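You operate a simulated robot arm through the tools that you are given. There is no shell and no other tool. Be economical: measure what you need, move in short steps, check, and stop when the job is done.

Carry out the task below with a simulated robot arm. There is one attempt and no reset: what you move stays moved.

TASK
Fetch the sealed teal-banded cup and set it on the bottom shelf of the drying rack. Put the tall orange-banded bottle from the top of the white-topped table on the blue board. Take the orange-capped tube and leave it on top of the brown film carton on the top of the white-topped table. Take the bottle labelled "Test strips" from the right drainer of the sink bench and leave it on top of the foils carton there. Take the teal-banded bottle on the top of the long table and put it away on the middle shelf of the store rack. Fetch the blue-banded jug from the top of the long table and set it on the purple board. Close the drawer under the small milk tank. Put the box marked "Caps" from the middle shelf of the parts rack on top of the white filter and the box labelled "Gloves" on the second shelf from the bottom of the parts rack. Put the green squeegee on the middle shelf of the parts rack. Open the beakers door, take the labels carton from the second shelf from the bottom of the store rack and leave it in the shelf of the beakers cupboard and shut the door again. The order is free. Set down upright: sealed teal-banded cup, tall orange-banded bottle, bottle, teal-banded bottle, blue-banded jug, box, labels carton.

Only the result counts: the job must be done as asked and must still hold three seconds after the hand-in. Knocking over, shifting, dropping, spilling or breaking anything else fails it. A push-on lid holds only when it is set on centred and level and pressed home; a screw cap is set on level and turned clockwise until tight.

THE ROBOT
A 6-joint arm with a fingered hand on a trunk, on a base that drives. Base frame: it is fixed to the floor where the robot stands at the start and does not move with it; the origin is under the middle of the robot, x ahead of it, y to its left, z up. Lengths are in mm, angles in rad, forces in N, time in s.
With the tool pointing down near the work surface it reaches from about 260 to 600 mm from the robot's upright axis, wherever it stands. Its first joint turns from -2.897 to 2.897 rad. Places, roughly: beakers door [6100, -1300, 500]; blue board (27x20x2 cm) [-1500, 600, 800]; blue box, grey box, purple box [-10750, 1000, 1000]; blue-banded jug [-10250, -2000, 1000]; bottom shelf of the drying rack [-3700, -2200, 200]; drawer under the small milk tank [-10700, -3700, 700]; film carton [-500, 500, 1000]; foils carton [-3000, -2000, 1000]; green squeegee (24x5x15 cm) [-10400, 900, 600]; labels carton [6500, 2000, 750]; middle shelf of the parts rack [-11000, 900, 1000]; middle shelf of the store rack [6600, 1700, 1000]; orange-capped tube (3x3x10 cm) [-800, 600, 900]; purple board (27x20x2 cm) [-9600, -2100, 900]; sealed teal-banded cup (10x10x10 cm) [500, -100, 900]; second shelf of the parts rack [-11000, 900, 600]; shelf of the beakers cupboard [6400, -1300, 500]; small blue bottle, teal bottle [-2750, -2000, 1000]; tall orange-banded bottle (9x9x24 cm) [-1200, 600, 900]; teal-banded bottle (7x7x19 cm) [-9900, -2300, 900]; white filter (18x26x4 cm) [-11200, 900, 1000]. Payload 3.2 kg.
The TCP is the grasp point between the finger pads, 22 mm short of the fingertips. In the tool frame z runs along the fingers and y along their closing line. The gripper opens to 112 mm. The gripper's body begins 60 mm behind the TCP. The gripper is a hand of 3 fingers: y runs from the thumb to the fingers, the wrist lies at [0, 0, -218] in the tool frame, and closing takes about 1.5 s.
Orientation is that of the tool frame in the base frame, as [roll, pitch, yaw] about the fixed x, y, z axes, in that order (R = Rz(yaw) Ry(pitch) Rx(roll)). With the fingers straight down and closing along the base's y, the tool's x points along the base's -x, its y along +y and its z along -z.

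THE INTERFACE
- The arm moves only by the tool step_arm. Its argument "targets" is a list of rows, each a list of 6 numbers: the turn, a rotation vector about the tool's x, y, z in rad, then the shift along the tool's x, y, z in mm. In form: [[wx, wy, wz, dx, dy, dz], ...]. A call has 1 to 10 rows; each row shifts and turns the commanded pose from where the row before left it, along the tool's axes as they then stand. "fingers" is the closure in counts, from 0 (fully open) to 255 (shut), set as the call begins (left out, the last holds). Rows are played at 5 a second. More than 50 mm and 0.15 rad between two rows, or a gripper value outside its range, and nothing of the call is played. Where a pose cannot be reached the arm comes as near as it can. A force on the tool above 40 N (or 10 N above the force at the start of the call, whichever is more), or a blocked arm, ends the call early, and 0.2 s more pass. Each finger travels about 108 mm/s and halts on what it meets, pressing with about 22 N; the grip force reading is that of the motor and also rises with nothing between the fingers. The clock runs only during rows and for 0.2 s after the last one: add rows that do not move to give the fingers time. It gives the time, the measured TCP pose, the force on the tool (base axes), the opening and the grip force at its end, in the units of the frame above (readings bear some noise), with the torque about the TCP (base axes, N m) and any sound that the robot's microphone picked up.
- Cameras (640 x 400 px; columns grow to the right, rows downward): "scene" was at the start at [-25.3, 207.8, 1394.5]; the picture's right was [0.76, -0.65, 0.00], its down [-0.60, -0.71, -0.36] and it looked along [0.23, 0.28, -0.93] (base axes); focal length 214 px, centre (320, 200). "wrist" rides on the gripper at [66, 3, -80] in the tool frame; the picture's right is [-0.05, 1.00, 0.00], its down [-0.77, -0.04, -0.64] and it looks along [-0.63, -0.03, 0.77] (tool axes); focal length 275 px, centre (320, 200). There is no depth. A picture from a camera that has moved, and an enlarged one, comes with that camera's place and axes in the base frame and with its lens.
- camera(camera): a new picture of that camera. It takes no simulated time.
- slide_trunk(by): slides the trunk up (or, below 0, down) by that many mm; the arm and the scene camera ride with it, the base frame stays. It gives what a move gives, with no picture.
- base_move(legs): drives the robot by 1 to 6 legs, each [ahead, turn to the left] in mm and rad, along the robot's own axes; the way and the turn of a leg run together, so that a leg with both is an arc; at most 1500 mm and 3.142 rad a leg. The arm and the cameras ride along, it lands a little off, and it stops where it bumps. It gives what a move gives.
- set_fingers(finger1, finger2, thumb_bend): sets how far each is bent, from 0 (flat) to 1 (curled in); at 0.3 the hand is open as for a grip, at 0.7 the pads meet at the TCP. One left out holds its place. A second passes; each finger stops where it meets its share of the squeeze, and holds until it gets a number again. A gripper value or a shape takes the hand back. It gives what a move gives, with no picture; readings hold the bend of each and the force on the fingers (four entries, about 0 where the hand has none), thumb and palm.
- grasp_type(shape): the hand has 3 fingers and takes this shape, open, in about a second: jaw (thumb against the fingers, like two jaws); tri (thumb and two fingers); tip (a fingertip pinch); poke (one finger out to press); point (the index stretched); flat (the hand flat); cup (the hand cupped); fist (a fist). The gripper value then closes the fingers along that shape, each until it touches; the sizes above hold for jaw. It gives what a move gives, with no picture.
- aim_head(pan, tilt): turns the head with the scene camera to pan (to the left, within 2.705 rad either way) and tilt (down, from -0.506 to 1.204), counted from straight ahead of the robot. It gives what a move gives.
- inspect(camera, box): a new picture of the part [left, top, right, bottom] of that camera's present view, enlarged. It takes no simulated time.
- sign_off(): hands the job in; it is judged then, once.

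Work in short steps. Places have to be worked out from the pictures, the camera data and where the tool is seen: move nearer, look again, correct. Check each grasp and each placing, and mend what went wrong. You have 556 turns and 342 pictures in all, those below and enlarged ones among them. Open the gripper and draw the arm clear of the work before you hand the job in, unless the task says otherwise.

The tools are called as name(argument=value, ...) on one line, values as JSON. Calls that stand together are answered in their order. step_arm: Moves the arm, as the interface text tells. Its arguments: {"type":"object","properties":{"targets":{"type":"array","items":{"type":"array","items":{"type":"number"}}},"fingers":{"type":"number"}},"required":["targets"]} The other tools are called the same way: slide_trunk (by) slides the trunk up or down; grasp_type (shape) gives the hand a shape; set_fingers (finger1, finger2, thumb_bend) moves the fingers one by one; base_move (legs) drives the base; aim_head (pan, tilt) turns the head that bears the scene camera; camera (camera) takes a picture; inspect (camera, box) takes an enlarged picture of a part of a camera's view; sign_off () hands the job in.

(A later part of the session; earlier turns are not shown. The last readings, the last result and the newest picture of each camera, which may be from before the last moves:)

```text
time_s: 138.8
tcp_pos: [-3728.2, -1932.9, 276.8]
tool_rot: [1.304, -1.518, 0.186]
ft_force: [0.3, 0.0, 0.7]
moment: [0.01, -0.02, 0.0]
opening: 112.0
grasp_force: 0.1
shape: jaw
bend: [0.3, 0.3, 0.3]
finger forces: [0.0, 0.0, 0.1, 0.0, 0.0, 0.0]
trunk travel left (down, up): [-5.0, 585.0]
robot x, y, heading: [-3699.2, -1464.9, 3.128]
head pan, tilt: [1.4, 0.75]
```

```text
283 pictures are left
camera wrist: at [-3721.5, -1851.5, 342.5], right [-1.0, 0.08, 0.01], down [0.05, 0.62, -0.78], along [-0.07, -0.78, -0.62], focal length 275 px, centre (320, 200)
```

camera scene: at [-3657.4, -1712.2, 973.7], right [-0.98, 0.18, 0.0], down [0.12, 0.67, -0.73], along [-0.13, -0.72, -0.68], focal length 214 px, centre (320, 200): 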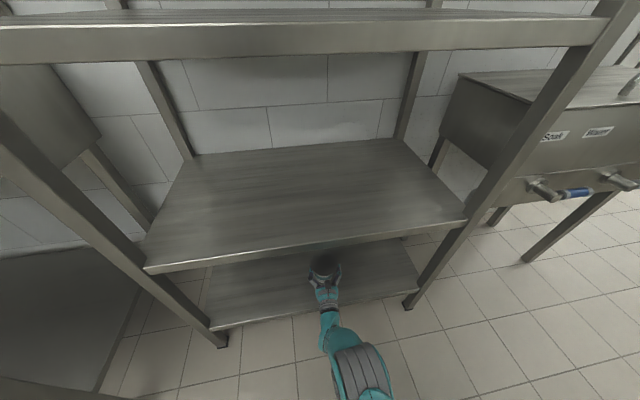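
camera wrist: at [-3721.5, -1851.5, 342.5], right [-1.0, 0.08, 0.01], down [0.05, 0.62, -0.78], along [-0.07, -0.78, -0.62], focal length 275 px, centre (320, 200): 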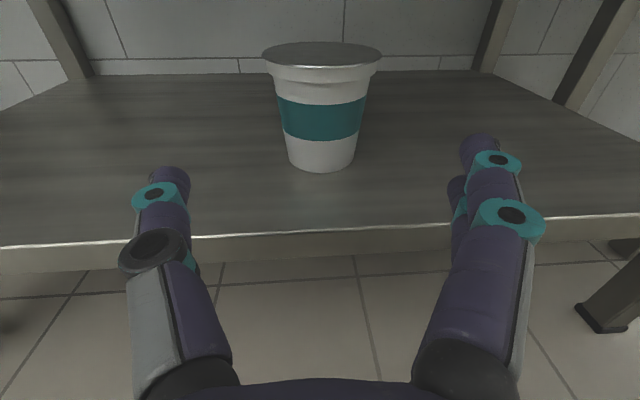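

Cup stands on the bottom shelf. Next the sink bench: raise the trunk and reposition to about (-2900,-1345) to view the bottles.

slide_trunk(by=400)

slide_trunk(by=185)

step_arm(targets=[[0, 0, 0, 35, 0, -3], [0, 0, 0, 35, 0, -3], [0, 0, 0, 35, 0, -3], [0, 0, 0, 35, 0, -3], [0, 0, 0, 0, 0, 0]])

base_move(legs=[[0, 0.15], [-800, 0], [0, -0.14]])

camera(camera="scene")

camera(camera="wrist")

```text
time_s: 142.7
tcp_pos: [-3729.0, -1933.1, 676.6]
tool_rot: [1.3, -1.517, 0.191]
ft_force: [1.2, -0.3, 0.5]
moment: [0.02, 0.02, 0.0]
opening: 112.3
grasp_force: 0.1
shape: jaw
bend: [0.3, 0.3, 0.3]
finger forces: [0.0, 0.0, 0.1, 0.0, 0.0, 0.0]
trunk travel left (down, up): [-405.0, 185.0]
robot x, y, heading: [-3699.5, -1464.6, 3.133]
head pan, tilt: [1.4, 0.75]
```

```text
time_s: 144.7
tcp_pos: [-3727.9, -1932.8, 860.8]
tool_rot: [1.302, -1.518, 0.188]
ft_force: [-0.4, 1.0, 0.0]
moment: [0.0, 0.01, 0.01]
opening: 112.0
grasp_force: 0.2
shape: jaw
bend: [0.3, 0.3, 0.3]
finger forces: [0.1, 0.0, 0.0, 0.0, 0.0, 0.0]
trunk travel left (down, up): [-590.0, 0.0]
robot x, y, heading: [-3703.0, -1463.6, 3.134]
head pan, tilt: [1.4, 0.75]
```

```text
time_s: 145.9
tcp_pos: [-3721.4, -1919.9, 1001.6]
tool_rot: [1.309, -1.518, 0.182]
ft_force: [0.1, -0.4, 0.5]
moment: [-0.01, 0.0, -0.01]
opening: 111.9
grasp_force: 0.1
shape: jaw
bend: [0.3, 0.3, 0.3]
finger forces: [0.0, 0.1, 0.1, 0.0, 0.1, 0.0]
trunk travel left (down, up): [-590.0, 0.0]
robot x, y, heading: [-3700.4, -1461.0, 3.131]
head pan, tilt: [1.4, 0.75]
```

```text
time_s: 151.4
tcp_pos: [-2933.9, -1813.4, 1001.4]
tool_rot: [1.299, -1.516, 0.188]
ft_force: [-1.2, 0.6, 0.3]
moment: [-0.02, 0.01, -0.01]
opening: 112.0
grasp_force: 0.0
shape: jaw
bend: [0.3, 0.3, 0.3]
finger forces: [0.1, 0.0, 0.0, 0.0, 0.0, 0.1]
trunk travel left (down, up): [-590.0, 0.0]
robot x, y, heading: [-2916.2, -1354.7, 3.129]
head pan, tilt: [1.4, 0.75]
```

```text
282 pictures are left
camera scene: at [-2870.2, -1605.0, 1558.8], right [-0.98, 0.18, 0.0], down [0.12, 0.67, -0.73], along [-0.13, -0.72, -0.68], focal length 214 px, centre (320, 200)
```

scene: 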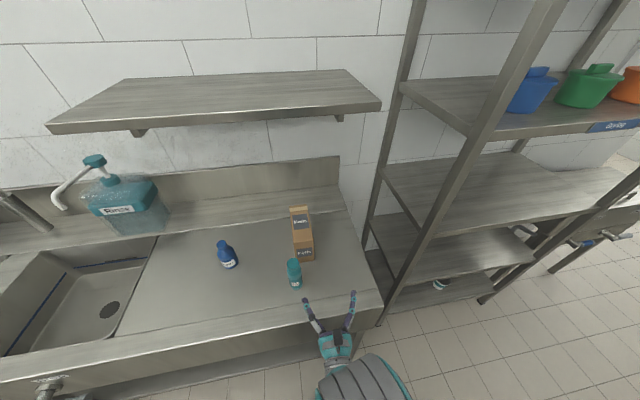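

```text
281 pictures are left
camera wrist: at [-2926.4, -1731.7, 1067.3], right [-1.0, 0.08, 0.0], down [0.05, 0.62, -0.78], along [-0.07, -0.78, -0.62], focal length 275 px, centre (320, 200)
```

wrist: 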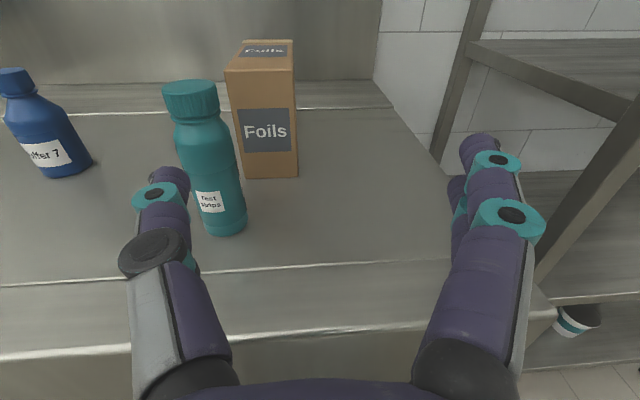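

Teal bottle is "Test strips" at (-2849,-1944), carton top centre (-2893,-2104, 999). Align base, lower to z≈940, straighten yaw, then advance.

step_arm(targets=[[0.084, 0, 0, 0, 0, 0], [0, 0, 0, 0, 0, 0]])

base_move(legs=[[-85, 0]])

slide_trunk(by=-58)

camera(camera="wrist")

```text
time_s: 152.1
tcp_pos: [-2933.6, -1812.9, 1001.7]
tool_rot: [1.385, -1.515, 0.187]
ft_force: [-0.2, -0.2, -0.1]
moment: [0.01, -0.05, 0.01]
opening: 112.1
grasp_force: 0.0
shape: jaw
bend: [0.3, 0.3, 0.3]
finger forces: [0.0, 0.1, 0.0, 0.0, 0.0, 0.0]
trunk travel left (down, up): [-590.0, 0.0]
robot x, y, heading: [-2914.8, -1356.6, 3.131]
head pan, tilt: [1.4, 0.75]
```

```text
time_s: 153.1
tcp_pos: [-2848.8, -1814.1, 1001.7]
tool_rot: [1.387, -1.517, 0.185]
ft_force: [0.0, 0.0, -1.3]
moment: [0.0, 0.02, 0.0]
opening: 111.7
grasp_force: 0.1
shape: jaw
bend: [0.3, 0.3, 0.3]
finger forces: [0.0, 0.0, 0.1, 0.1, 0.1, 0.0]
trunk travel left (down, up): [-590.0, 0.0]
robot x, y, heading: [-2831.2, -1358.2, 3.13]
head pan, tilt: [1.4, 0.75]
```

```text
time_s: 154.1
tcp_pos: [-2848.5, -1814.9, 944.3]
tool_rot: [1.382, -1.516, 0.19]
ft_force: [-0.2, 0.1, -0.1]
moment: [-0.02, 0.0, 0.01]
opening: 112.1
grasp_force: 0.0
shape: jaw
bend: [0.3, 0.3, 0.3]
finger forces: [0.0, 0.1, 0.0, 0.0, 0.1, 0.0]
trunk travel left (down, up): [-532.0, 58.0]
robot x, y, heading: [-2826.0, -1359.2, 3.132]
head pan, tilt: [1.4, 0.75]
```

```text
280 pictures are left
camera wrist: at [-2848.2, -1732.5, 1009.8], right [-1.0, 0.0, 0.01], down [-0.01, 0.63, -0.78], along [0.0, -0.78, -0.63], focal length 275 px, centre (320, 200)
```

wrist: 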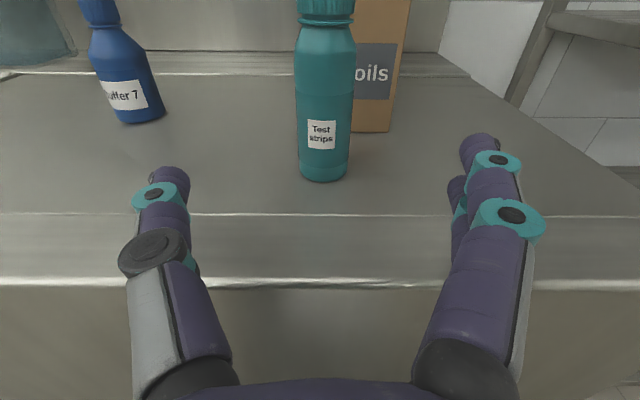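

Aligned. Advance 129 mm and check.

step_arm(targets=[[0, 0, 0, 0, 0, 33], [0, 0, 0, 0, 0, 33], [0, 0, 0, 0, 0, 33], [0, 0, 0, 0, 0, 30], [0, 0, 0, 0, 0, 0]])

camera(camera="wrist")

```text
time_s: 155.3
tcp_pos: [-2847.9, -1944.6, 945.9]
tool_rot: [1.388, -1.516, 0.183]
ft_force: [-0.7, -0.2, -0.3]
moment: [0.0, -0.03, 0.01]
opening: 112.1
grasp_force: 0.0
shape: jaw
bend: [0.3, 0.3, 0.3]
finger forces: [0.0, 0.1, 0.0, 0.0, 0.1, 0.1]
trunk travel left (down, up): [-532.0, 58.0]
robot x, y, heading: [-2823.7, -1352.4, 3.13]
head pan, tilt: [1.4, 0.75]
```

```text
279 pictures are left
camera wrist: at [-2847.9, -1862.7, 1011.7], right [-1.0, 0.0, 0.01], down [-0.01, 0.63, -0.78], along [0.0, -0.78, -0.63], focal length 275 px, centre (320, 200)
```

wrist: 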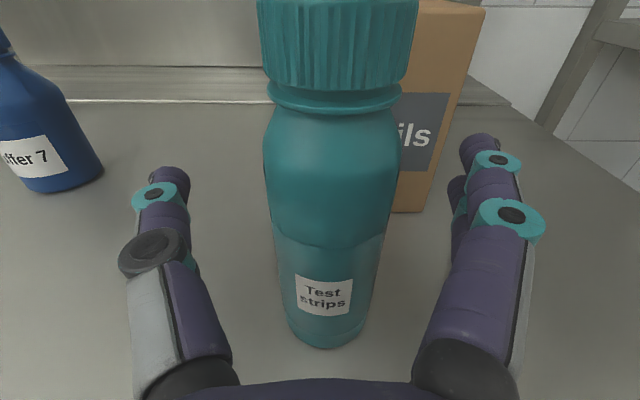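

Close and lift 58 with the trunk.

step_arm(targets=[[0, 0, 0, 0, 0, 0], [0, 0, 0, 0, 0, 0], [0, 0, 0, 0, 0, 0], [0, 0, 0, 0, 0, 0], [0, 0, 0, 0, 0, 0], [0, 0, 0, 0, 0, 0], [0, 0, 0, 0, 0, 0], [0, 0, 0, 0, 0, 0]], fingers=255)

slide_trunk(by=58)

step_arm(targets=[[0, 0, 0, 30, 0, 0], [0, 0, 0, 30, 0, 0], [0, 0, 0, 30, 0, 0], [0, 0, 0, 0, 0, 0]])

camera(camera="wrist")

camera(camera="scene")

```text
time_s: 157.1
tcp_pos: [-2848.3, -1944.2, 945.5]
tool_rot: [1.377, -1.518, 0.196]
ft_force: [-0.3, -2.0, 2.4]
moment: [-0.03, -0.02, -0.03]
opening: 13.8
grasp_force: 22.3
shape: jaw
bend: [0.74, 0.74, 0.77]
finger forces: [10.0, 10.3, 0.1, 0.0, 18.2, 0.0]
trunk travel left (down, up): [-532.0, 58.0]
robot x, y, heading: [-2827.9, -1354.1, 3.128]
head pan, tilt: [1.4, 0.75]
```

```text
time_s: 158.1
tcp_pos: [-2847.8, -1944.4, 1004.0]
tool_rot: [1.391, -1.516, 0.181]
ft_force: [-0.3, 0.3, -1.3]
moment: [-0.06, 0.02, -0.02]
opening: 12.3
grasp_force: 21.8
shape: jaw
bend: [0.75, 0.74, 0.77]
finger forces: [8.5, 9.4, 0.0, 0.0, 17.9, 0.1]
trunk travel left (down, up): [-590.0, 0.0]
robot x, y, heading: [-2827.8, -1359.8, 3.131]
head pan, tilt: [1.4, 0.75]
```

```text
time_s: 159.1
tcp_pos: [-2844.4, -1942.8, 1095.4]
tool_rot: [1.393, -1.517, 0.18]
ft_force: [-0.5, -0.3, -1.7]
moment: [-0.04, 0.02, -0.04]
opening: 12.5
grasp_force: 22.3
shape: jaw
bend: [0.75, 0.74, 0.77]
finger forces: [8.4, 9.5, 0.1, 0.1, 17.8, 0.1]
trunk travel left (down, up): [-590.0, 0.0]
robot x, y, heading: [-2827.8, -1357.8, 3.131]
head pan, tilt: [1.4, 0.75]
```

```text
278 pictures are left
camera wrist: at [-2843.4, -1861.4, 1160.6], right [-1.0, 0.0, 0.01], down [-0.01, 0.63, -0.78], along [0.0, -0.78, -0.63], focal length 275 px, centre (320, 200)
```

wrist: 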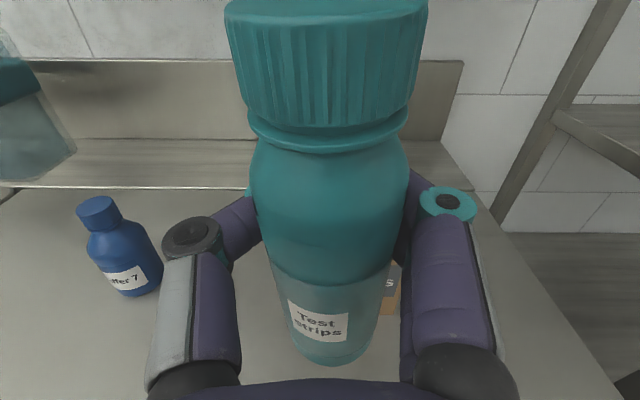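

```text
277 pictures are left
camera scene: at [-2785.1, -1606.2, 1558.8], right [-0.98, 0.18, 0.0], down [0.12, 0.67, -0.73], along [-0.13, -0.72, -0.68], focal length 214 px, centre (320, 200)
```

scene: 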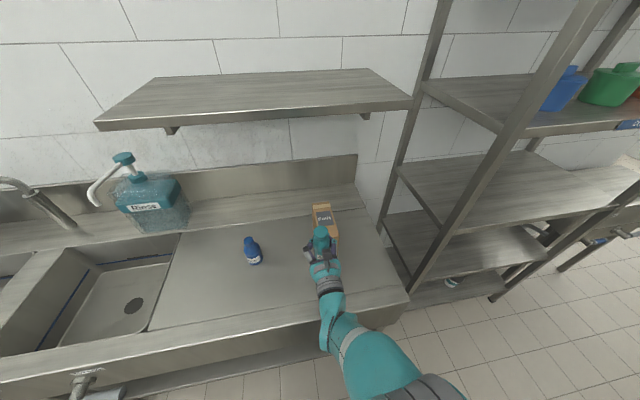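

Held; bottle axis is ~18 mm nearer the palm than the TCP. Shift the base by (-42,-179) to bring the bottle over the carton.

base_move(legs=[[0, 1.345], [182, 0], [0, -1.335]])

camera(camera="wrist")

camera(camera="scene")

```text
time_s: 167.2
tcp_pos: [-2881.4, -2122.3, 1095.4]
tool_rot: [1.387, -1.516, 0.198]
ft_force: [-0.6, 0.9, -2.0]
moment: [0.04, -0.02, 0.04]
opening: 12.0
grasp_force: 22.4
shape: jaw
bend: [0.75, 0.74, 0.77]
finger forces: [8.1, 9.1, 0.1, 0.0, 17.2, 0.0]
trunk travel left (down, up): [-590.0, 0.0]
robot x, y, heading: [-2870.1, -1538.3, -3.137]
head pan, tilt: [1.4, 0.75]
```

```text
276 pictures are left
camera wrist: at [-2881.7, -2040.0, 1160.4], right [-1.0, -0.01, 0.01], down [-0.01, 0.63, -0.78], along [0.01, -0.78, -0.63], focal length 275 px, centre (320, 200)
```

wrist: 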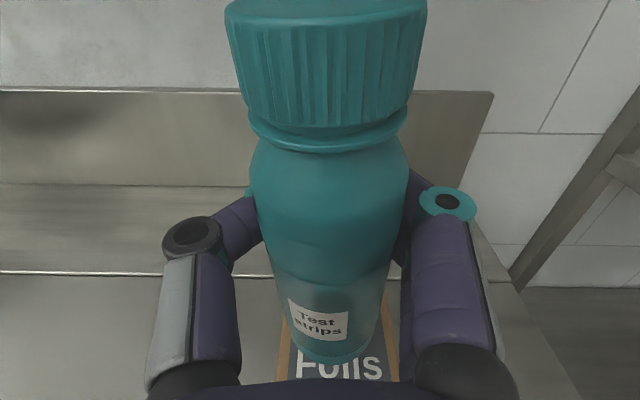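

```text
275 pictures are left
camera scene: at [-2826.5, -1784.0, 1558.8], right [-0.99, 0.17, 0.0], down [0.11, 0.67, -0.73], along [-0.12, -0.72, -0.68], focal length 214 px, centre (320, 200)
```

scene: 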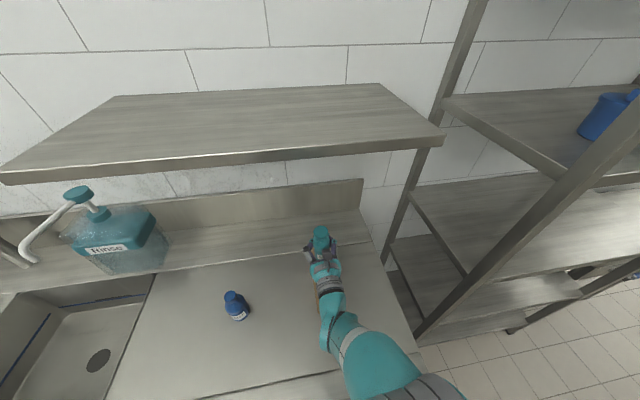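

Bottle is centred over the carton's top (label directly below). Lower gently until contact.

step_arm(targets=[[0, 0, 0, -5, 0, 0], [0, 0, 0, -4, 0, 0], [0, 0, 0, -3, 0, 0], [0, 0, 0, -3, 0, 0]])

inspect(camera="scene", box=[250, 200, 410, 300])

```text
time_s: 168.2
tcp_pos: [-2881.5, -2122.7, 1079.2]
tool_rot: [1.393, -1.518, 0.193]
ft_force: [1.2, -0.3, -1.3]
moment: [-0.04, -0.05, 0.0]
opening: 12.1
grasp_force: 21.9
shape: jaw
bend: [0.75, 0.74, 0.77]
finger forces: [8.1, 9.2, 0.0, 0.0, 17.1, 0.1]
trunk travel left (down, up): [-590.0, 0.0]
robot x, y, heading: [-2874.2, -1536.1, -3.139]
head pan, tilt: [1.4, 0.75]
```

```text
4.00 times, centred on (330, 250) of scene
camera zoom: at [-2826.3, -1784.0, 1558.8], right [-0.99, 0.17, 0.0], down [0.11, 0.67, -0.73], along [-0.12, -0.72, -0.68], focal length 858 px, centre (280, 0)
```

zoom: 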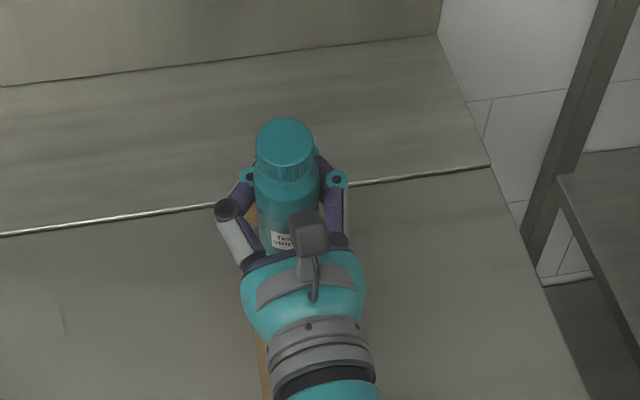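

Continue lowering.

step_arm(targets=[[0, 0, 0, -3, 0, 0], [0, 0, 0, -3, 0, 0], [0, 0, 0, -2, 0, 0], [0, 0, 0, -2, 0, 0]])

```text
time_s: 169.2
tcp_pos: [-2882.2, -2121.9, 1069.9]
tool_rot: [1.326, -1.517, 0.257]
ft_force: [-0.7, -2.0, 8.0]
moment: [0.04, 0.05, 0.01]
opening: 12.1
grasp_force: 22.0
shape: jaw
bend: [0.75, 0.74, 0.77]
finger forces: [9.5, 9.2, 0.2, 0.1, 18.1, 0.1]
trunk travel left (down, up): [-590.0, 0.0]
robot x, y, heading: [-2870.1, -1533.9, -3.141]
head pan, tilt: [1.4, 0.75]
```

Contact (8 N). Release and check before withdrawing.

step_arm(targets=[[0, 0, 0, 0, 0, 0], [0, 0, 0, 0, 0, 0], [0, 0, 0, 0, 0, 0], [0, 0, 0, 0, 0, 0], [0, 0, 0, 0, 0, 0], [0, 0, 0, 0, 0, 0]], fingers=0)

camera(camera="wrist")

```text
time_s: 170.6
tcp_pos: [-2882.5, -2122.4, 1068.5]
tool_rot: [1.387, -1.518, 0.2]
ft_force: [0.4, -0.1, 0.4]
moment: [-0.02, -0.04, 0.01]
opening: 112.1
grasp_force: 0.1
shape: jaw
bend: [0.3, 0.3, 0.3]
finger forces: [0.1, 0.0, 0.0, 0.1, 0.1, 0.1]
trunk travel left (down, up): [-590.0, 0.0]
robot x, y, heading: [-2872.6, -1533.3, -3.144]
head pan, tilt: [1.4, 0.75]
```

```text
273 pictures are left
camera wrist: at [-2882.9, -2040.3, 1135.6], right [-1.0, -0.01, 0.01], down [-0.01, 0.63, -0.78], along [0.01, -0.78, -0.63], focal length 275 px, centre (320, 200)
```

wrist: 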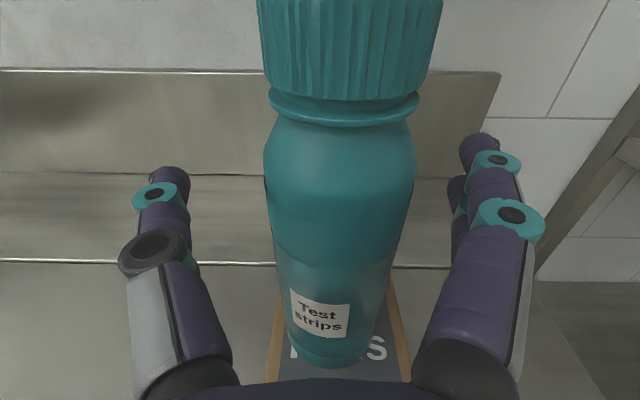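

Standing on the carton. Withdraw straight back and verify.

step_arm(targets=[[0, 0, 0, 0, -3, -30], [0, 0, 0, 0, 0, -35], [0, 0, 0, 0, 0, -40], [0, 0, 0, 0, 0, -40], [0, 0, 0, 0, 0, 0]])

camera(camera="wrist")

```text
time_s: 171.8
tcp_pos: [-2881.0, -1977.4, 1068.0]
tool_rot: [1.382, -1.516, 0.202]
ft_force: [0.3, 0.4, 0.2]
moment: [-0.03, 0.03, 0.02]
opening: 112.0
grasp_force: 0.1
shape: jaw
bend: [0.3, 0.3, 0.3]
finger forces: [0.1, 0.0, 0.0, 0.0, 0.1, 0.1]
trunk travel left (down, up): [-590.0, 0.0]
robot x, y, heading: [-2871.6, -1535.9, -3.142]
head pan, tilt: [1.4, 0.75]
```

```text
272 pictures are left
camera wrist: at [-2882.2, -1895.7, 1134.3], right [-1.0, -0.01, 0.01], down [-0.01, 0.63, -0.78], along [0.01, -0.78, -0.63], focal length 275 px, centre (320, 200)
```

wrist: 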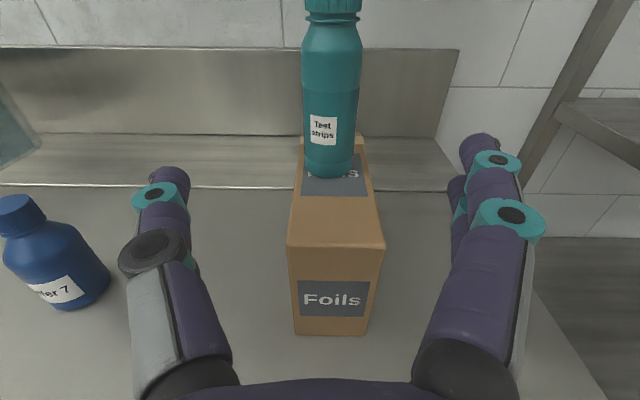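

Done there. Now look ahead (−x) to plan the route to the far end.

aim_head(pan=0.0, tilt=0.3)

camera(camera="scene")

aim_head(pan=-0.9, tilt=0.4)

camera(camera="scene")

```text
time_s: 173.3
tcp_pos: [-2881.3, -1978.1, 1067.5]
tool_rot: [1.386, -1.517, 0.2]
ft_force: [-0.8, 0.0, 0.0]
moment: [-0.01, -0.01, -0.04]
opening: 112.0
grasp_force: 0.0
shape: jaw
bend: [0.3, 0.3, 0.3]
finger forces: [0.0, 0.0, 0.1, 0.1, 0.0, 0.1]
trunk travel left (down, up): [-590.0, 0.0]
robot x, y, heading: [-2874.6, -1536.6, -3.139]
head pan, tilt: [0.0, 0.3]
```

```text
271 pictures are left
camera scene: at [-2905.8, -1702.4, 1599.2], right [0.0, 1.0, 0.0], down [0.3, 0.0, -0.96], along [-0.96, 0.0, -0.3], focal length 214 px, centre (320, 200)
```

scene: 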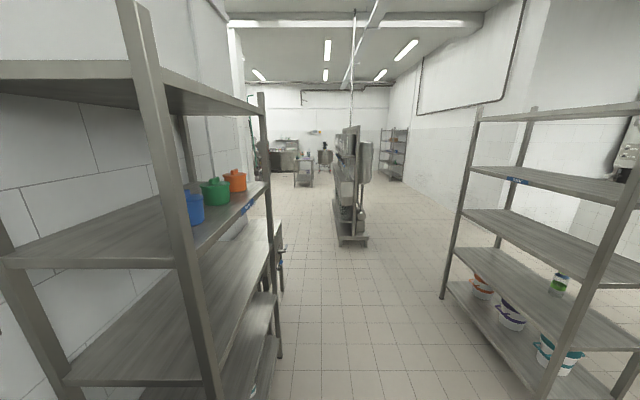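

```text
time_s: 174.5
tcp_pos: [-2881.1, -1977.3, 1068.4]
tool_rot: [1.384, -1.518, 0.2]
ft_force: [-0.4, 0.3, -0.7]
moment: [0.02, 0.0, -0.01]
opening: 112.1
grasp_force: 0.1
shape: jaw
bend: [0.3, 0.3, 0.3]
finger forces: [0.0, 0.0, 0.0, 0.0, 0.0, 0.1]
trunk travel left (down, up): [-590.0, 0.0]
robot x, y, heading: [-2870.3, -1540.2, -3.136]
head pan, tilt: [-0.901, 0.4]
```

```text
270 pictures are left
camera scene: at [-2870.1, -1629.7, 1590.0], right [0.78, 0.62, 0.0], down [0.24, -0.3, -0.92], along [-0.57, 0.72, -0.39], focal length 214 px, centre (320, 200)
```

scene: 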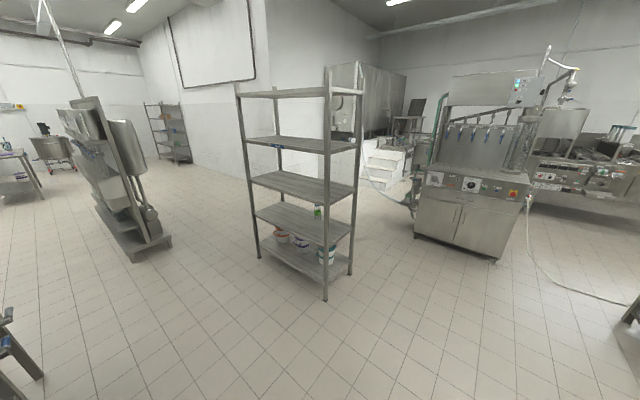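

Route: pass between the middle rack and the machine (front corner ≈(-5800,-940)), ending at about (-5350,-100) heading -x.

base_move(legs=[[0, -0.335], [1205, 0], [1205, 0], [0, -0.94], [680, 0], [0, 1.273]])

aim_head(pan=0.0, tilt=0.3)

camera(camera="scene")

```text
time_s: 196.3
tcp_pos: [-5355.6, -546.3, 1068.7]
tool_rot: [1.386, -1.518, 0.228]
ft_force: [0.2, 0.4, -0.5]
moment: [-0.01, 0.03, 0.0]
opening: 112.0
grasp_force: 0.0
shape: jaw
bend: [0.3, 0.3, 0.3]
finger forces: [0.0, 0.1, 0.0, 0.0, 0.0, 0.0]
trunk travel left (down, up): [-590.0, 0.0]
robot x, y, heading: [-5357.6, -101.8, -3.112]
head pan, tilt: [-0.901, 0.4]
```

```text
time_s: 197.5
tcp_pos: [-5356.5, -546.2, 1068.2]
tool_rot: [1.385, -1.518, 0.229]
ft_force: [0.0, 0.1, 0.1]
moment: [-0.02, -0.01, 0.01]
opening: 112.0
grasp_force: 0.1
shape: jaw
bend: [0.3, 0.3, 0.3]
finger forces: [0.0, 0.0, 0.1, 0.1, 0.1, 0.1]
trunk travel left (down, up): [-590.0, 0.0]
robot x, y, heading: [-5360.9, -102.0, -3.109]
head pan, tilt: [0.0, 0.3]
```

```text
269 pictures are left
camera scene: at [-5388.0, -270.5, 1599.2], right [-0.03, 1.0, 0.0], down [0.3, 0.01, -0.96], along [-0.95, -0.03, -0.3], focal length 214 px, centre (320, 200)
```

scene: 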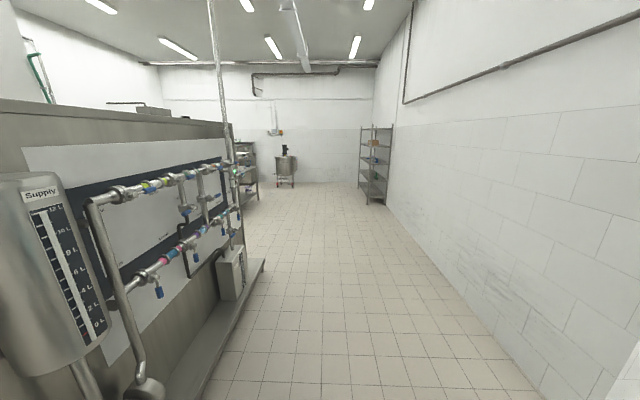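

Clear corridor ahead. Drive about 4.3 m along y≈-100.

base_move(legs=[[0, -0.032], [1430, 0], [1430, 0], [1430, 0]])

aim_head(pan=-0.6, tilt=0.4)

camera(camera="scene")

aim_head(pan=0.9, tilt=0.4)

camera(camera="scene")

```text
time_s: 218.4
tcp_pos: [-9647.3, -593.1, 1068.7]
tool_rot: [1.386, -1.516, 0.209]
ft_force: [0.4, 0.0, 0.0]
moment: [0.04, -0.02, 0.04]
opening: 112.1
grasp_force: 0.1
shape: jaw
bend: [0.3, 0.3, 0.3]
finger forces: [0.0, 0.0, 0.0, 0.0, 0.0, 0.1]
trunk travel left (down, up): [-590.0, 0.0]
robot x, y, heading: [-9643.9, -146.7, -3.13]
head pan, tilt: [0.0, 0.3]
```

```text
time_s: 219.4
tcp_pos: [-9646.7, -592.5, 1067.6]
tool_rot: [1.388, -1.517, 0.21]
ft_force: [-0.2, -0.4, -0.5]
moment: [-0.03, 0.01, 0.01]
opening: 111.9
grasp_force: 0.1
shape: jaw
bend: [0.3, 0.3, 0.3]
finger forces: [0.0, 0.1, 0.1, 0.0, 0.0, 0.0]
trunk travel left (down, up): [-590.0, 0.0]
robot x, y, heading: [-9641.5, -153.1, -3.128]
head pan, tilt: [-0.6, 0.4]
```

```text
268 pictures are left
camera scene: at [-9658.5, -264.9, 1590.0], right [0.55, 0.83, 0.0], down [0.32, -0.22, -0.92], along [-0.77, 0.51, -0.39], focal length 214 px, centre (320, 200)
```

scene: 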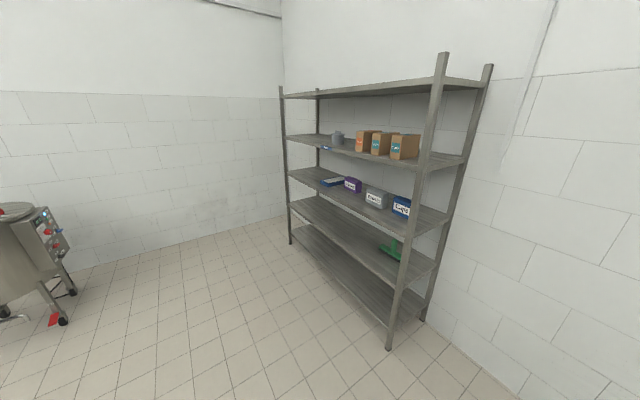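

```text
time_s: 221.0
tcp_pos: [-9647.4, -593.6, 1069.0]
tool_rot: [1.39, -1.516, 0.211]
ft_force: [-0.4, -0.2, -0.3]
moment: [-0.01, -0.02, -0.02]
opening: 111.9
grasp_force: 0.0
shape: jaw
bend: [0.3, 0.3, 0.3]
finger forces: [0.0, 0.0, 0.1, 0.0, 0.0, 0.1]
trunk travel left (down, up): [-590.0, 0.0]
robot x, y, heading: [-9641.6, -147.9, -3.128]
head pan, tilt: [0.901, 0.4]
```

```text
267 pictures are left
camera scene: at [-9638.1, -389.5, 1589.9], right [-0.79, 0.61, 0.0], down [0.24, 0.31, -0.92], along [-0.56, -0.73, -0.39], focal length 214 px, centre (320, 200)
```

scene: 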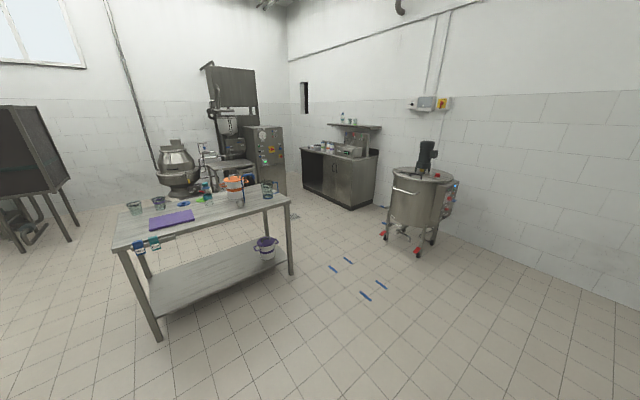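

Zoom in on the parts rack and the long table.

inspect(camera="scene", box=[100, 160, 320, 300])

aim_head(pan=-0.7, tilt=0.4)

inspect(camera="scene", box=[230, 100, 430, 280])

```text
2.86 times, centred on (210, 230) of scene
camera zoom: at [-9638.1, -389.5, 1589.9], right [-0.79, 0.61, 0.0], down [0.24, 0.31, -0.92], along [-0.56, -0.73, -0.39], focal length 613 px, centre (634, 114)
```

zoom: 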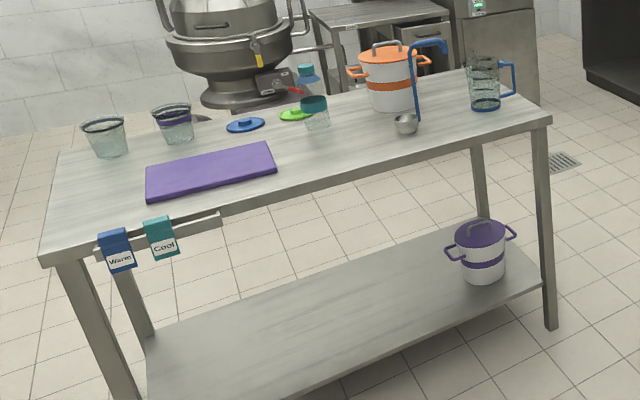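

```text
time_s: 222.7
tcp_pos: [-9648.5, -593.3, 1067.8]
tool_rot: [1.388, -1.515, 0.21]
ft_force: [0.0, -0.4, 0.2]
moment: [0.0, -0.03, 0.01]
opening: 112.0
grasp_force: 0.0
shape: jaw
bend: [0.3, 0.3, 0.3]
finger forces: [0.0, 0.0, 0.0, 0.1, 0.0, 0.0]
trunk travel left (down, up): [-590.0, 0.0]
robot x, y, heading: [-9640.9, -151.0, -3.133]
head pan, tilt: [-0.7, 0.4]
```

```text
2.22 times, centred on (330, 190) of scene
camera zoom: at [-9653.0, -257.5, 1590.0], right [0.63, 0.77, 0.0], down [0.3, -0.25, -0.92], along [-0.71, 0.58, -0.39], focal length 477 px, centre (298, 222)
```

zoom: 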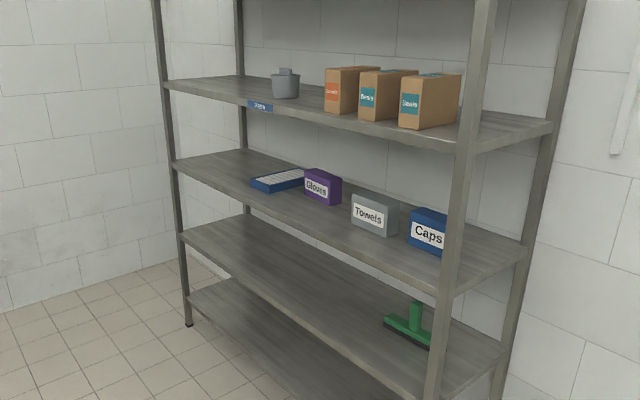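

Boxes: Gloves (purple), Towels (grey), Caps (blue) on the middle shelf z≈980, filter at the left, squeegee on the second shelf z≈580. Drive up beside the rack with the hand (left side) toward +y.

base_move(legs=[[0, -0.268], [1096, 0], [0, -2.882]])

aim_head(pan=1.57, tilt=0.5)

camera(camera="scene")

camera(camera="wrist")

```text
time_s: 235.9
tcp_pos: [-10698.3, 570.8, 1068.3]
tool_rot: [1.385, -1.517, -2.936]
ft_force: [0.3, 0.1, 0.0]
moment: [0.02, 0.01, -0.03]
opening: 112.1
grasp_force: 0.0
shape: jaw
bend: [0.3, 0.3, 0.3]
finger forces: [0.0, 0.0, 0.0, 0.1, 0.0, 0.0]
trunk travel left (down, up): [-590.0, 0.0]
robot x, y, heading: [-10700.2, 128.7, 0.014]
head pan, tilt: [-0.7, 0.4]
```

```text
time_s: 238.0
tcp_pos: [-10698.1, 570.3, 1069.2]
tool_rot: [1.388, -1.518, -2.936]
ft_force: [-0.7, 1.0, -0.8]
moment: [0.01, -0.03, -0.01]
opening: 111.8
grasp_force: 0.0
shape: jaw
bend: [0.3, 0.3, 0.3]
finger forces: [0.0, 0.0, 0.0, 0.0, 0.0, 0.1]
trunk travel left (down, up): [-590.0, 0.0]
robot x, y, heading: [-10705.9, 127.7, 0.011]
head pan, tilt: [1.571, 0.499]
```

```text
264 pictures are left
camera scene: at [-10768.0, 383.5, 1580.8], right [1.0, 0.01, 0.0], down [0.01, -0.48, -0.88], along [-0.01, 0.88, -0.48], focal length 214 px, centre (320, 200)
```

scene: 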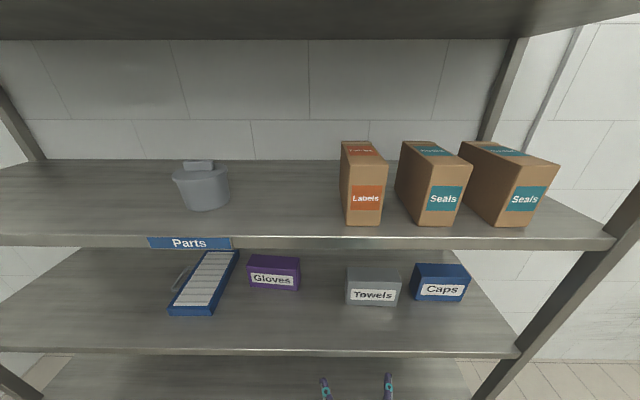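

```text
263 pictures are left
camera wrist: at [-10696.3, 490.1, 1134.2], right [1.0, 0.02, 0.01], down [0.02, -0.63, -0.78], along [-0.01, 0.78, -0.63], focal length 275 px, centre (320, 200)
```

wrist: 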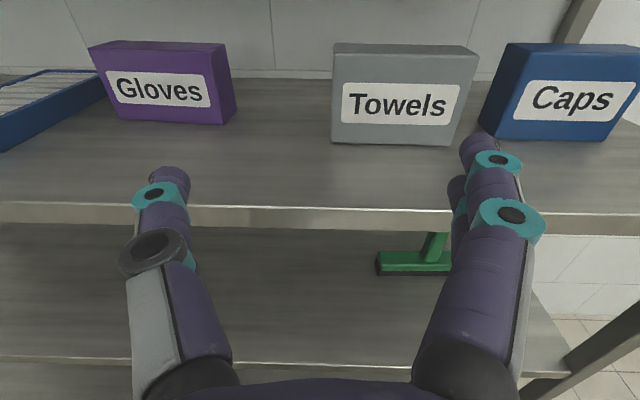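

Zoom to measure the boxes.

inspect(camera="scene", box=[150, 235, 310, 335])

inspect(camera="scene", box=[330, 240, 490, 340])

inspect(camera="wrist", box=[0, 0, 260, 160])

```text
4.00 times, centred on (230, 285) of scene
camera zoom: at [-10768.0, 383.5, 1580.8], right [1.0, 0.01, 0.0], down [0.01, -0.48, -0.88], along [-0.01, 0.88, -0.48], focal length 858 px, centre (680, -140)
```

zoom: 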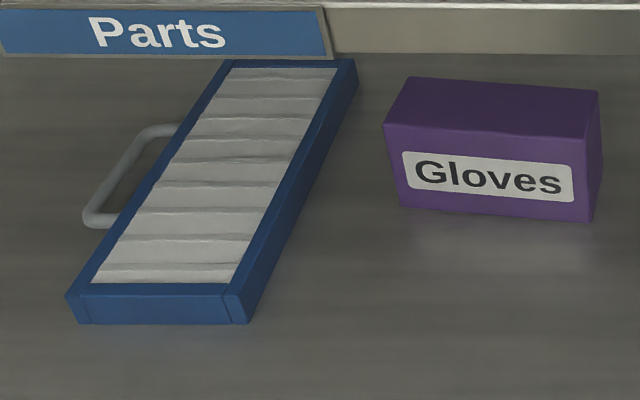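

```text
4.00 times, centred on (410, 290) of scene
camera zoom: at [-10768.0, 383.5, 1580.8], right [1.0, 0.01, 0.0], down [0.01, -0.48, -0.88], along [-0.01, 0.88, -0.48], focal length 858 px, centre (-40, -160)
```

zoom: 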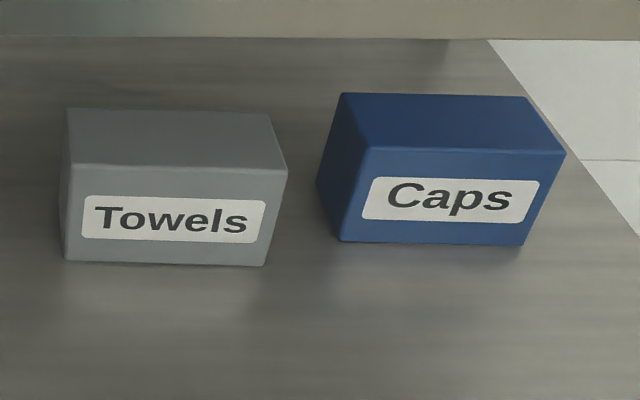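

```text
2.46 times, centred on (130, 80) of wrist
camera zoom: at [-10696.3, 490.1, 1134.2], right [1.0, 0.02, 0.01], down [0.02, -0.63, -0.78], along [-0.01, 0.78, -0.63], focal length 678 px, centre (788, 495)
```

zoom: 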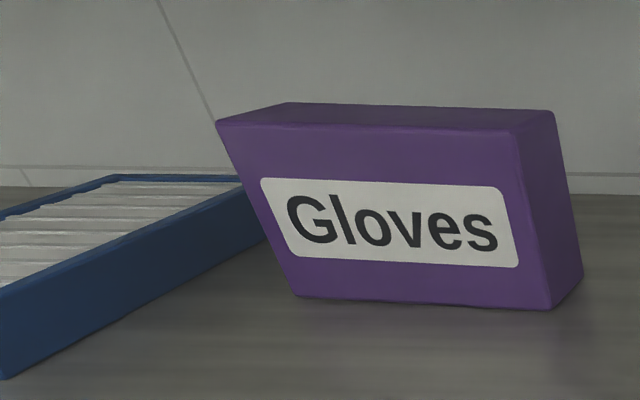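

Boxes are ~160×52×97, so they must be gripped across their depth (y). Plan: face the rack and use a tilted tool (closing along y, leaning sideways). First turn the robot to face the rack, back off, and bring the arm round to the front.

base_move(legs=[[0, 1.56], [-130, 0]])

step_arm(targets=[[0, 0, 0, 0, 49, -3], [0, 0, 0, 0, 49, -3], [0, 0, 0, 0, 49, -3], [0, 0, 0, 0, 49, -3], [0, 0, 0, 0, 49, -3], [0, 0, 0, 0, 0, 0]])

step_arm(targets=[[0, 0, 0, 0, 28.6, -40], [0, 0, 0, 0, 28.6, -40], [0, 0, 0, 0, 28.6, -40], [0, 0, 0, 0, 28.6, -40], [0, 0, 0, 0, 28.6, -40], [0, 0, 0, 0, 28.6, -40], [0, 0, 0, 0, 28.6, -40], [0, 0, 0, 0, 0, 0]])

aim_head(pan=0.0, tilt=0.5)

camera(camera="scene")

```text
time_s: 243.1
tcp_pos: [-11146.6, 9.0, 1068.9]
tool_rot: [1.389, -1.517, -1.382]
ft_force: [0.3, 0.2, 0.3]
moment: [0.0, 0.03, 0.0]
opening: 111.9
grasp_force: 0.0
shape: jaw
bend: [0.3, 0.3, 0.3]
finger forces: [0.1, 0.0, 0.0, 0.0, 0.1, 0.0]
trunk travel left (down, up): [-590.0, 0.0]
robot x, y, heading: [-10705.5, -1.2, 1.564]
head pan, tilt: [1.571, 0.499]
```

```text
time_s: 244.5
tcp_pos: [-11131.7, 255.8, 1081.7]
tool_rot: [1.392, -1.517, -1.385]
ft_force: [0.1, -0.1, -0.2]
moment: [0.03, 0.0, 0.01]
opening: 112.1
grasp_force: 0.1
shape: jaw
bend: [0.3, 0.3, 0.3]
finger forces: [0.0, 0.0, 0.0, 0.1, 0.1, 0.1]
trunk travel left (down, up): [-590.0, 0.0]
robot x, y, heading: [-10701.8, -0.6, 1.569]
head pan, tilt: [1.571, 0.499]
```

```text
time_s: 246.3
tcp_pos: [-10853.7, 457.7, 1088.5]
tool_rot: [1.392, -1.516, -1.385]
ft_force: [-0.2, 1.1, 0.5]
moment: [-0.01, -0.03, 0.0]
opening: 111.8
grasp_force: 0.0
shape: jaw
bend: [0.3, 0.3, 0.3]
finger forces: [0.0, 0.0, 0.0, 0.0, 0.0, 0.0]
trunk travel left (down, up): [-590.0, 0.0]
robot x, y, heading: [-10707.6, -2.0, 1.568]
head pan, tilt: [1.571, 0.499]
```

```text
time_s: 248.0
tcp_pos: [-10854.4, 456.6, 1088.2]
tool_rot: [1.385, -1.517, -1.379]
ft_force: [0.0, -0.4, -0.3]
moment: [-0.04, -0.02, -0.01]
opening: 112.2
grasp_force: 0.0
shape: jaw
bend: [0.3, 0.3, 0.3]
finger forces: [0.1, 0.0, 0.0, 0.0, 0.0, 0.0]
trunk travel left (down, up): [-590.0, 0.0]
robot x, y, heading: [-10702.1, -4.7, 1.569]
head pan, tilt: [0.0, 0.499]
```

```text
259 pictures are left
camera scene: at [-10871.4, 28.3, 1580.8], right [1.0, 0.0, 0.0], down [0.0, -0.48, -0.88], along [0.0, 0.88, -0.48], focal length 214 px, centre (320, 200)
```

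scene: 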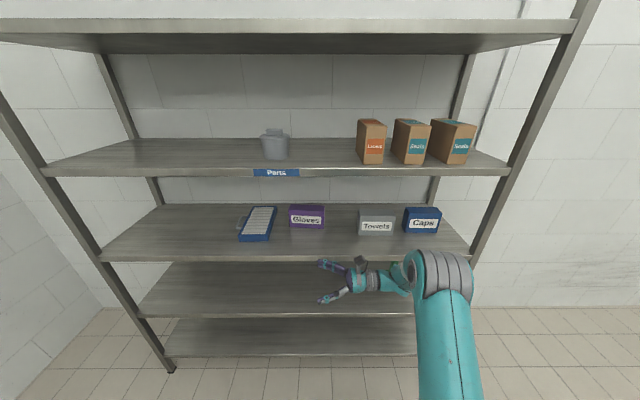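

The arm is in front with the hand pointing left. Now extend ahead, lower, shift right to the gap between Gloves and Towels, and tilt the tool 45° down.

step_arm(targets=[[0, 0, 0, -19, 23.3, -21.3], [0, 0, 0, -19, 23.3, -21.3], [0, 0, 0, -19, 23.3, -21.3], [0, -0.131, 0, 0, 0, 0], [0, -0.131, 0, 0, 0, 0], [0, -0.131, 0, 0, 0, 0], [0, -0.131, 0, 0, 0, 0], [0, -0.131, 0, 0, 0, 0], [0, -0.131, 0, 0, 0, 0], [0, 0, 0, 0, 0, 0]])

camera(camera="wrist")

camera(camera="scene")

```text
time_s: 250.2
tcp_pos: [-10795.0, 524.7, 1031.5]
tool_rot: [3.066, -0.792, -3.084]
ft_force: [0.2, 0.7, -1.0]
moment: [-0.04, -0.02, 0.01]
opening: 111.9
grasp_force: 0.1
shape: jaw
bend: [0.3, 0.3, 0.3]
finger forces: [0.0, 0.0, 0.0, 0.0, 0.0, 0.0]
out of reach, approached as far as the arm can: row 3
trunk travel left (down, up): [-590.0, 0.0]
robot x, y, heading: [-10705.4, -2.1, 1.562]
head pan, tilt: [0.0, 0.499]
```

```text
258 pictures are left
camera wrist: at [-10784.1, 522.3, 1136.4], right [0.03, 1.0, 0.02], down [0.99, -0.02, -0.1], along [-0.1, 0.02, -0.99], focal length 275 px, centre (320, 200)
```

wrist: 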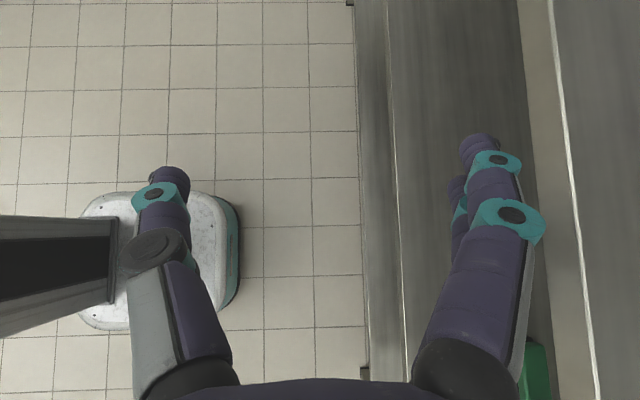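

```text
257 pictures are left
camera scene: at [-10871.3, 28.4, 1580.8], right [1.0, -0.01, 0.0], down [0.0, -0.48, -0.88], along [0.0, 0.88, -0.48], focal length 214 px, centre (320, 200)
```

scene: 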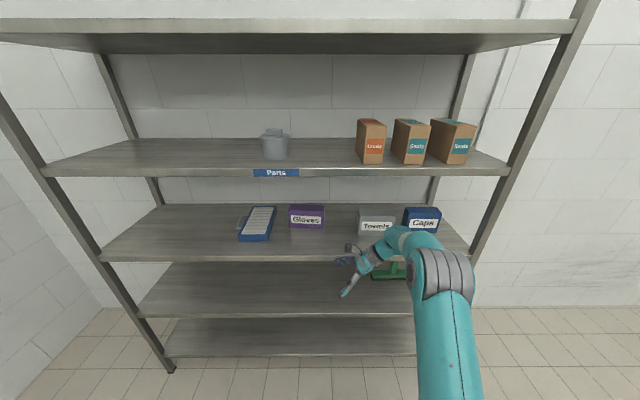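

Good posture. Before driving in I check the arm's own height profile against the shelf above.

aim_head(pan=-0.3, tilt=1.0)

camera(camera="scene")

```text
time_s: 251.1
tcp_pos: [-10796.1, 523.1, 1032.0]
tool_rot: [3.066, -0.793, -3.081]
ft_force: [-0.3, 0.3, -0.1]
moment: [-0.04, -0.01, 0.01]
opening: 111.7
grasp_force: 0.1
shape: jaw
bend: [0.3, 0.3, 0.3]
finger forces: [0.0, 0.0, 0.0, 0.0, 0.1, 0.1]
trunk travel left (down, up): [-590.0, 0.0]
robot x, y, heading: [-10702.3, -3.1, 1.567]
head pan, tilt: [-0.3, 1.0]
```

```text
256 pictures are left
camera scene: at [-10850.9, 3.8, 1539.8], right [0.95, -0.3, 0.0], down [-0.25, -0.8, -0.54], along [0.16, 0.52, -0.84], focal length 214 px, centre (320, 200)
```

scene: 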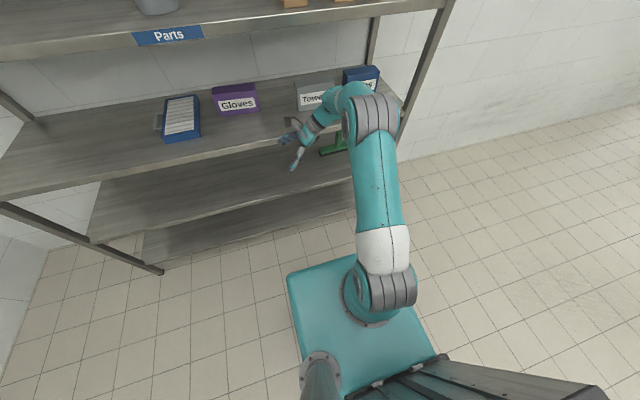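

The elbow is high (z≈1330), so going deep with a steep tool would hit the shelf above. Better: horizontal tool yawed 45° (pointing left-back) gripping the right end of Gloves; closing will align the box. Reorient accordingly.

step_arm(targets=[[0, 0.131, 0, 0, 0, 0], [0, 0.131, 0, 0, 0, 0], [0, 0.131, 0, 0, 0, 0], [0, 0.131, 0, 0, 0, 0], [0, 0.131, 0, 0, 0, 0], [0, 0.131, 0, 0, 0, 0], [0, 0, 0, 0, 0, 0]])

step_arm(targets=[[-0.131, 0, 0, 0, 0, 0], [-0.131, 0, 0, 0, 0, 0], [-0.131, 0, 0, 0, 0, 0], [-0.131, 0, 0, 0, 0, 0], [-0.131, 0, 0, 0, 0, 0], [-0.131, 0, 0, 0, 0, 0], [0, 0, 0, 0, -9, 44], [0, 0, 0, 0, -9, 44], [0, 0, 0, 0, 0, 0]])

camera(camera="wrist")

camera(camera="scene")

```text
time_s: 252.7
tcp_pos: [-10794.9, 523.7, 1032.3]
tool_rot: [1.383, -1.516, -1.377]
ft_force: [0.2, -0.1, -0.7]
moment: [0.0, 0.0, 0.0]
opening: 111.8
grasp_force: 0.1
shape: jaw
bend: [0.3, 0.3, 0.3]
finger forces: [0.0, 0.1, 0.1, 0.0, 0.0, 0.0]
trunk travel left (down, up): [-590.0, 0.0]
robot x, y, heading: [-10706.2, -1.5, 1.562]
head pan, tilt: [-0.3, 1.0]
```

```text
time_s: 254.7
tcp_pos: [-10870.2, 572.9, 1036.9]
tool_rot: [0.597, -1.517, -1.375]
ft_force: [-0.2, -0.6, 1.0]
moment: [0.0, 0.01, -0.03]
opening: 111.8
grasp_force: 0.2
shape: jaw
bend: [0.3, 0.3, 0.3]
finger forces: [0.0, 0.1, 0.1, 0.1, 0.1, 0.0]
trunk travel left (down, up): [-590.0, 0.0]
robot x, y, heading: [-10704.9, -1.8, 1.57]
head pan, tilt: [-0.3, 1.0]
```

```text
255 pictures are left
camera wrist: at [-10811.1, 515.4, 1099.0], right [0.7, 0.71, -0.02], down [0.42, -0.43, -0.8], along [-0.58, 0.55, -0.6], focal length 275 px, centre (320, 200)
```

wrist: 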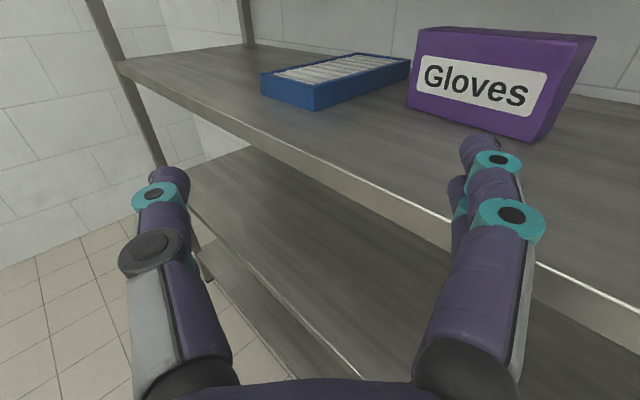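

```text
254 pictures are left
camera scene: at [-10850.7, 3.7, 1539.8], right [0.95, -0.3, 0.0], down [-0.25, -0.8, -0.54], along [0.16, 0.52, -0.84], focal length 214 px, centre (320, 200)
```

scene: 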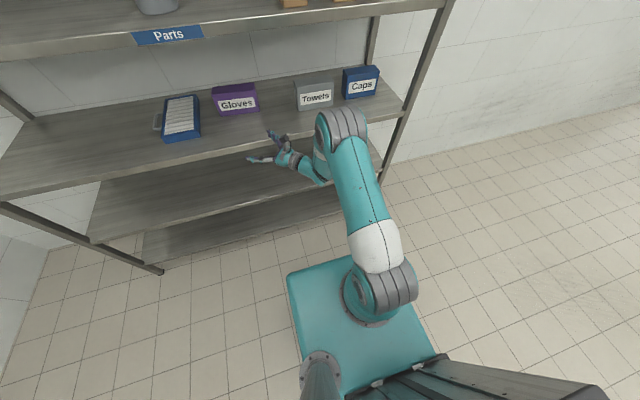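

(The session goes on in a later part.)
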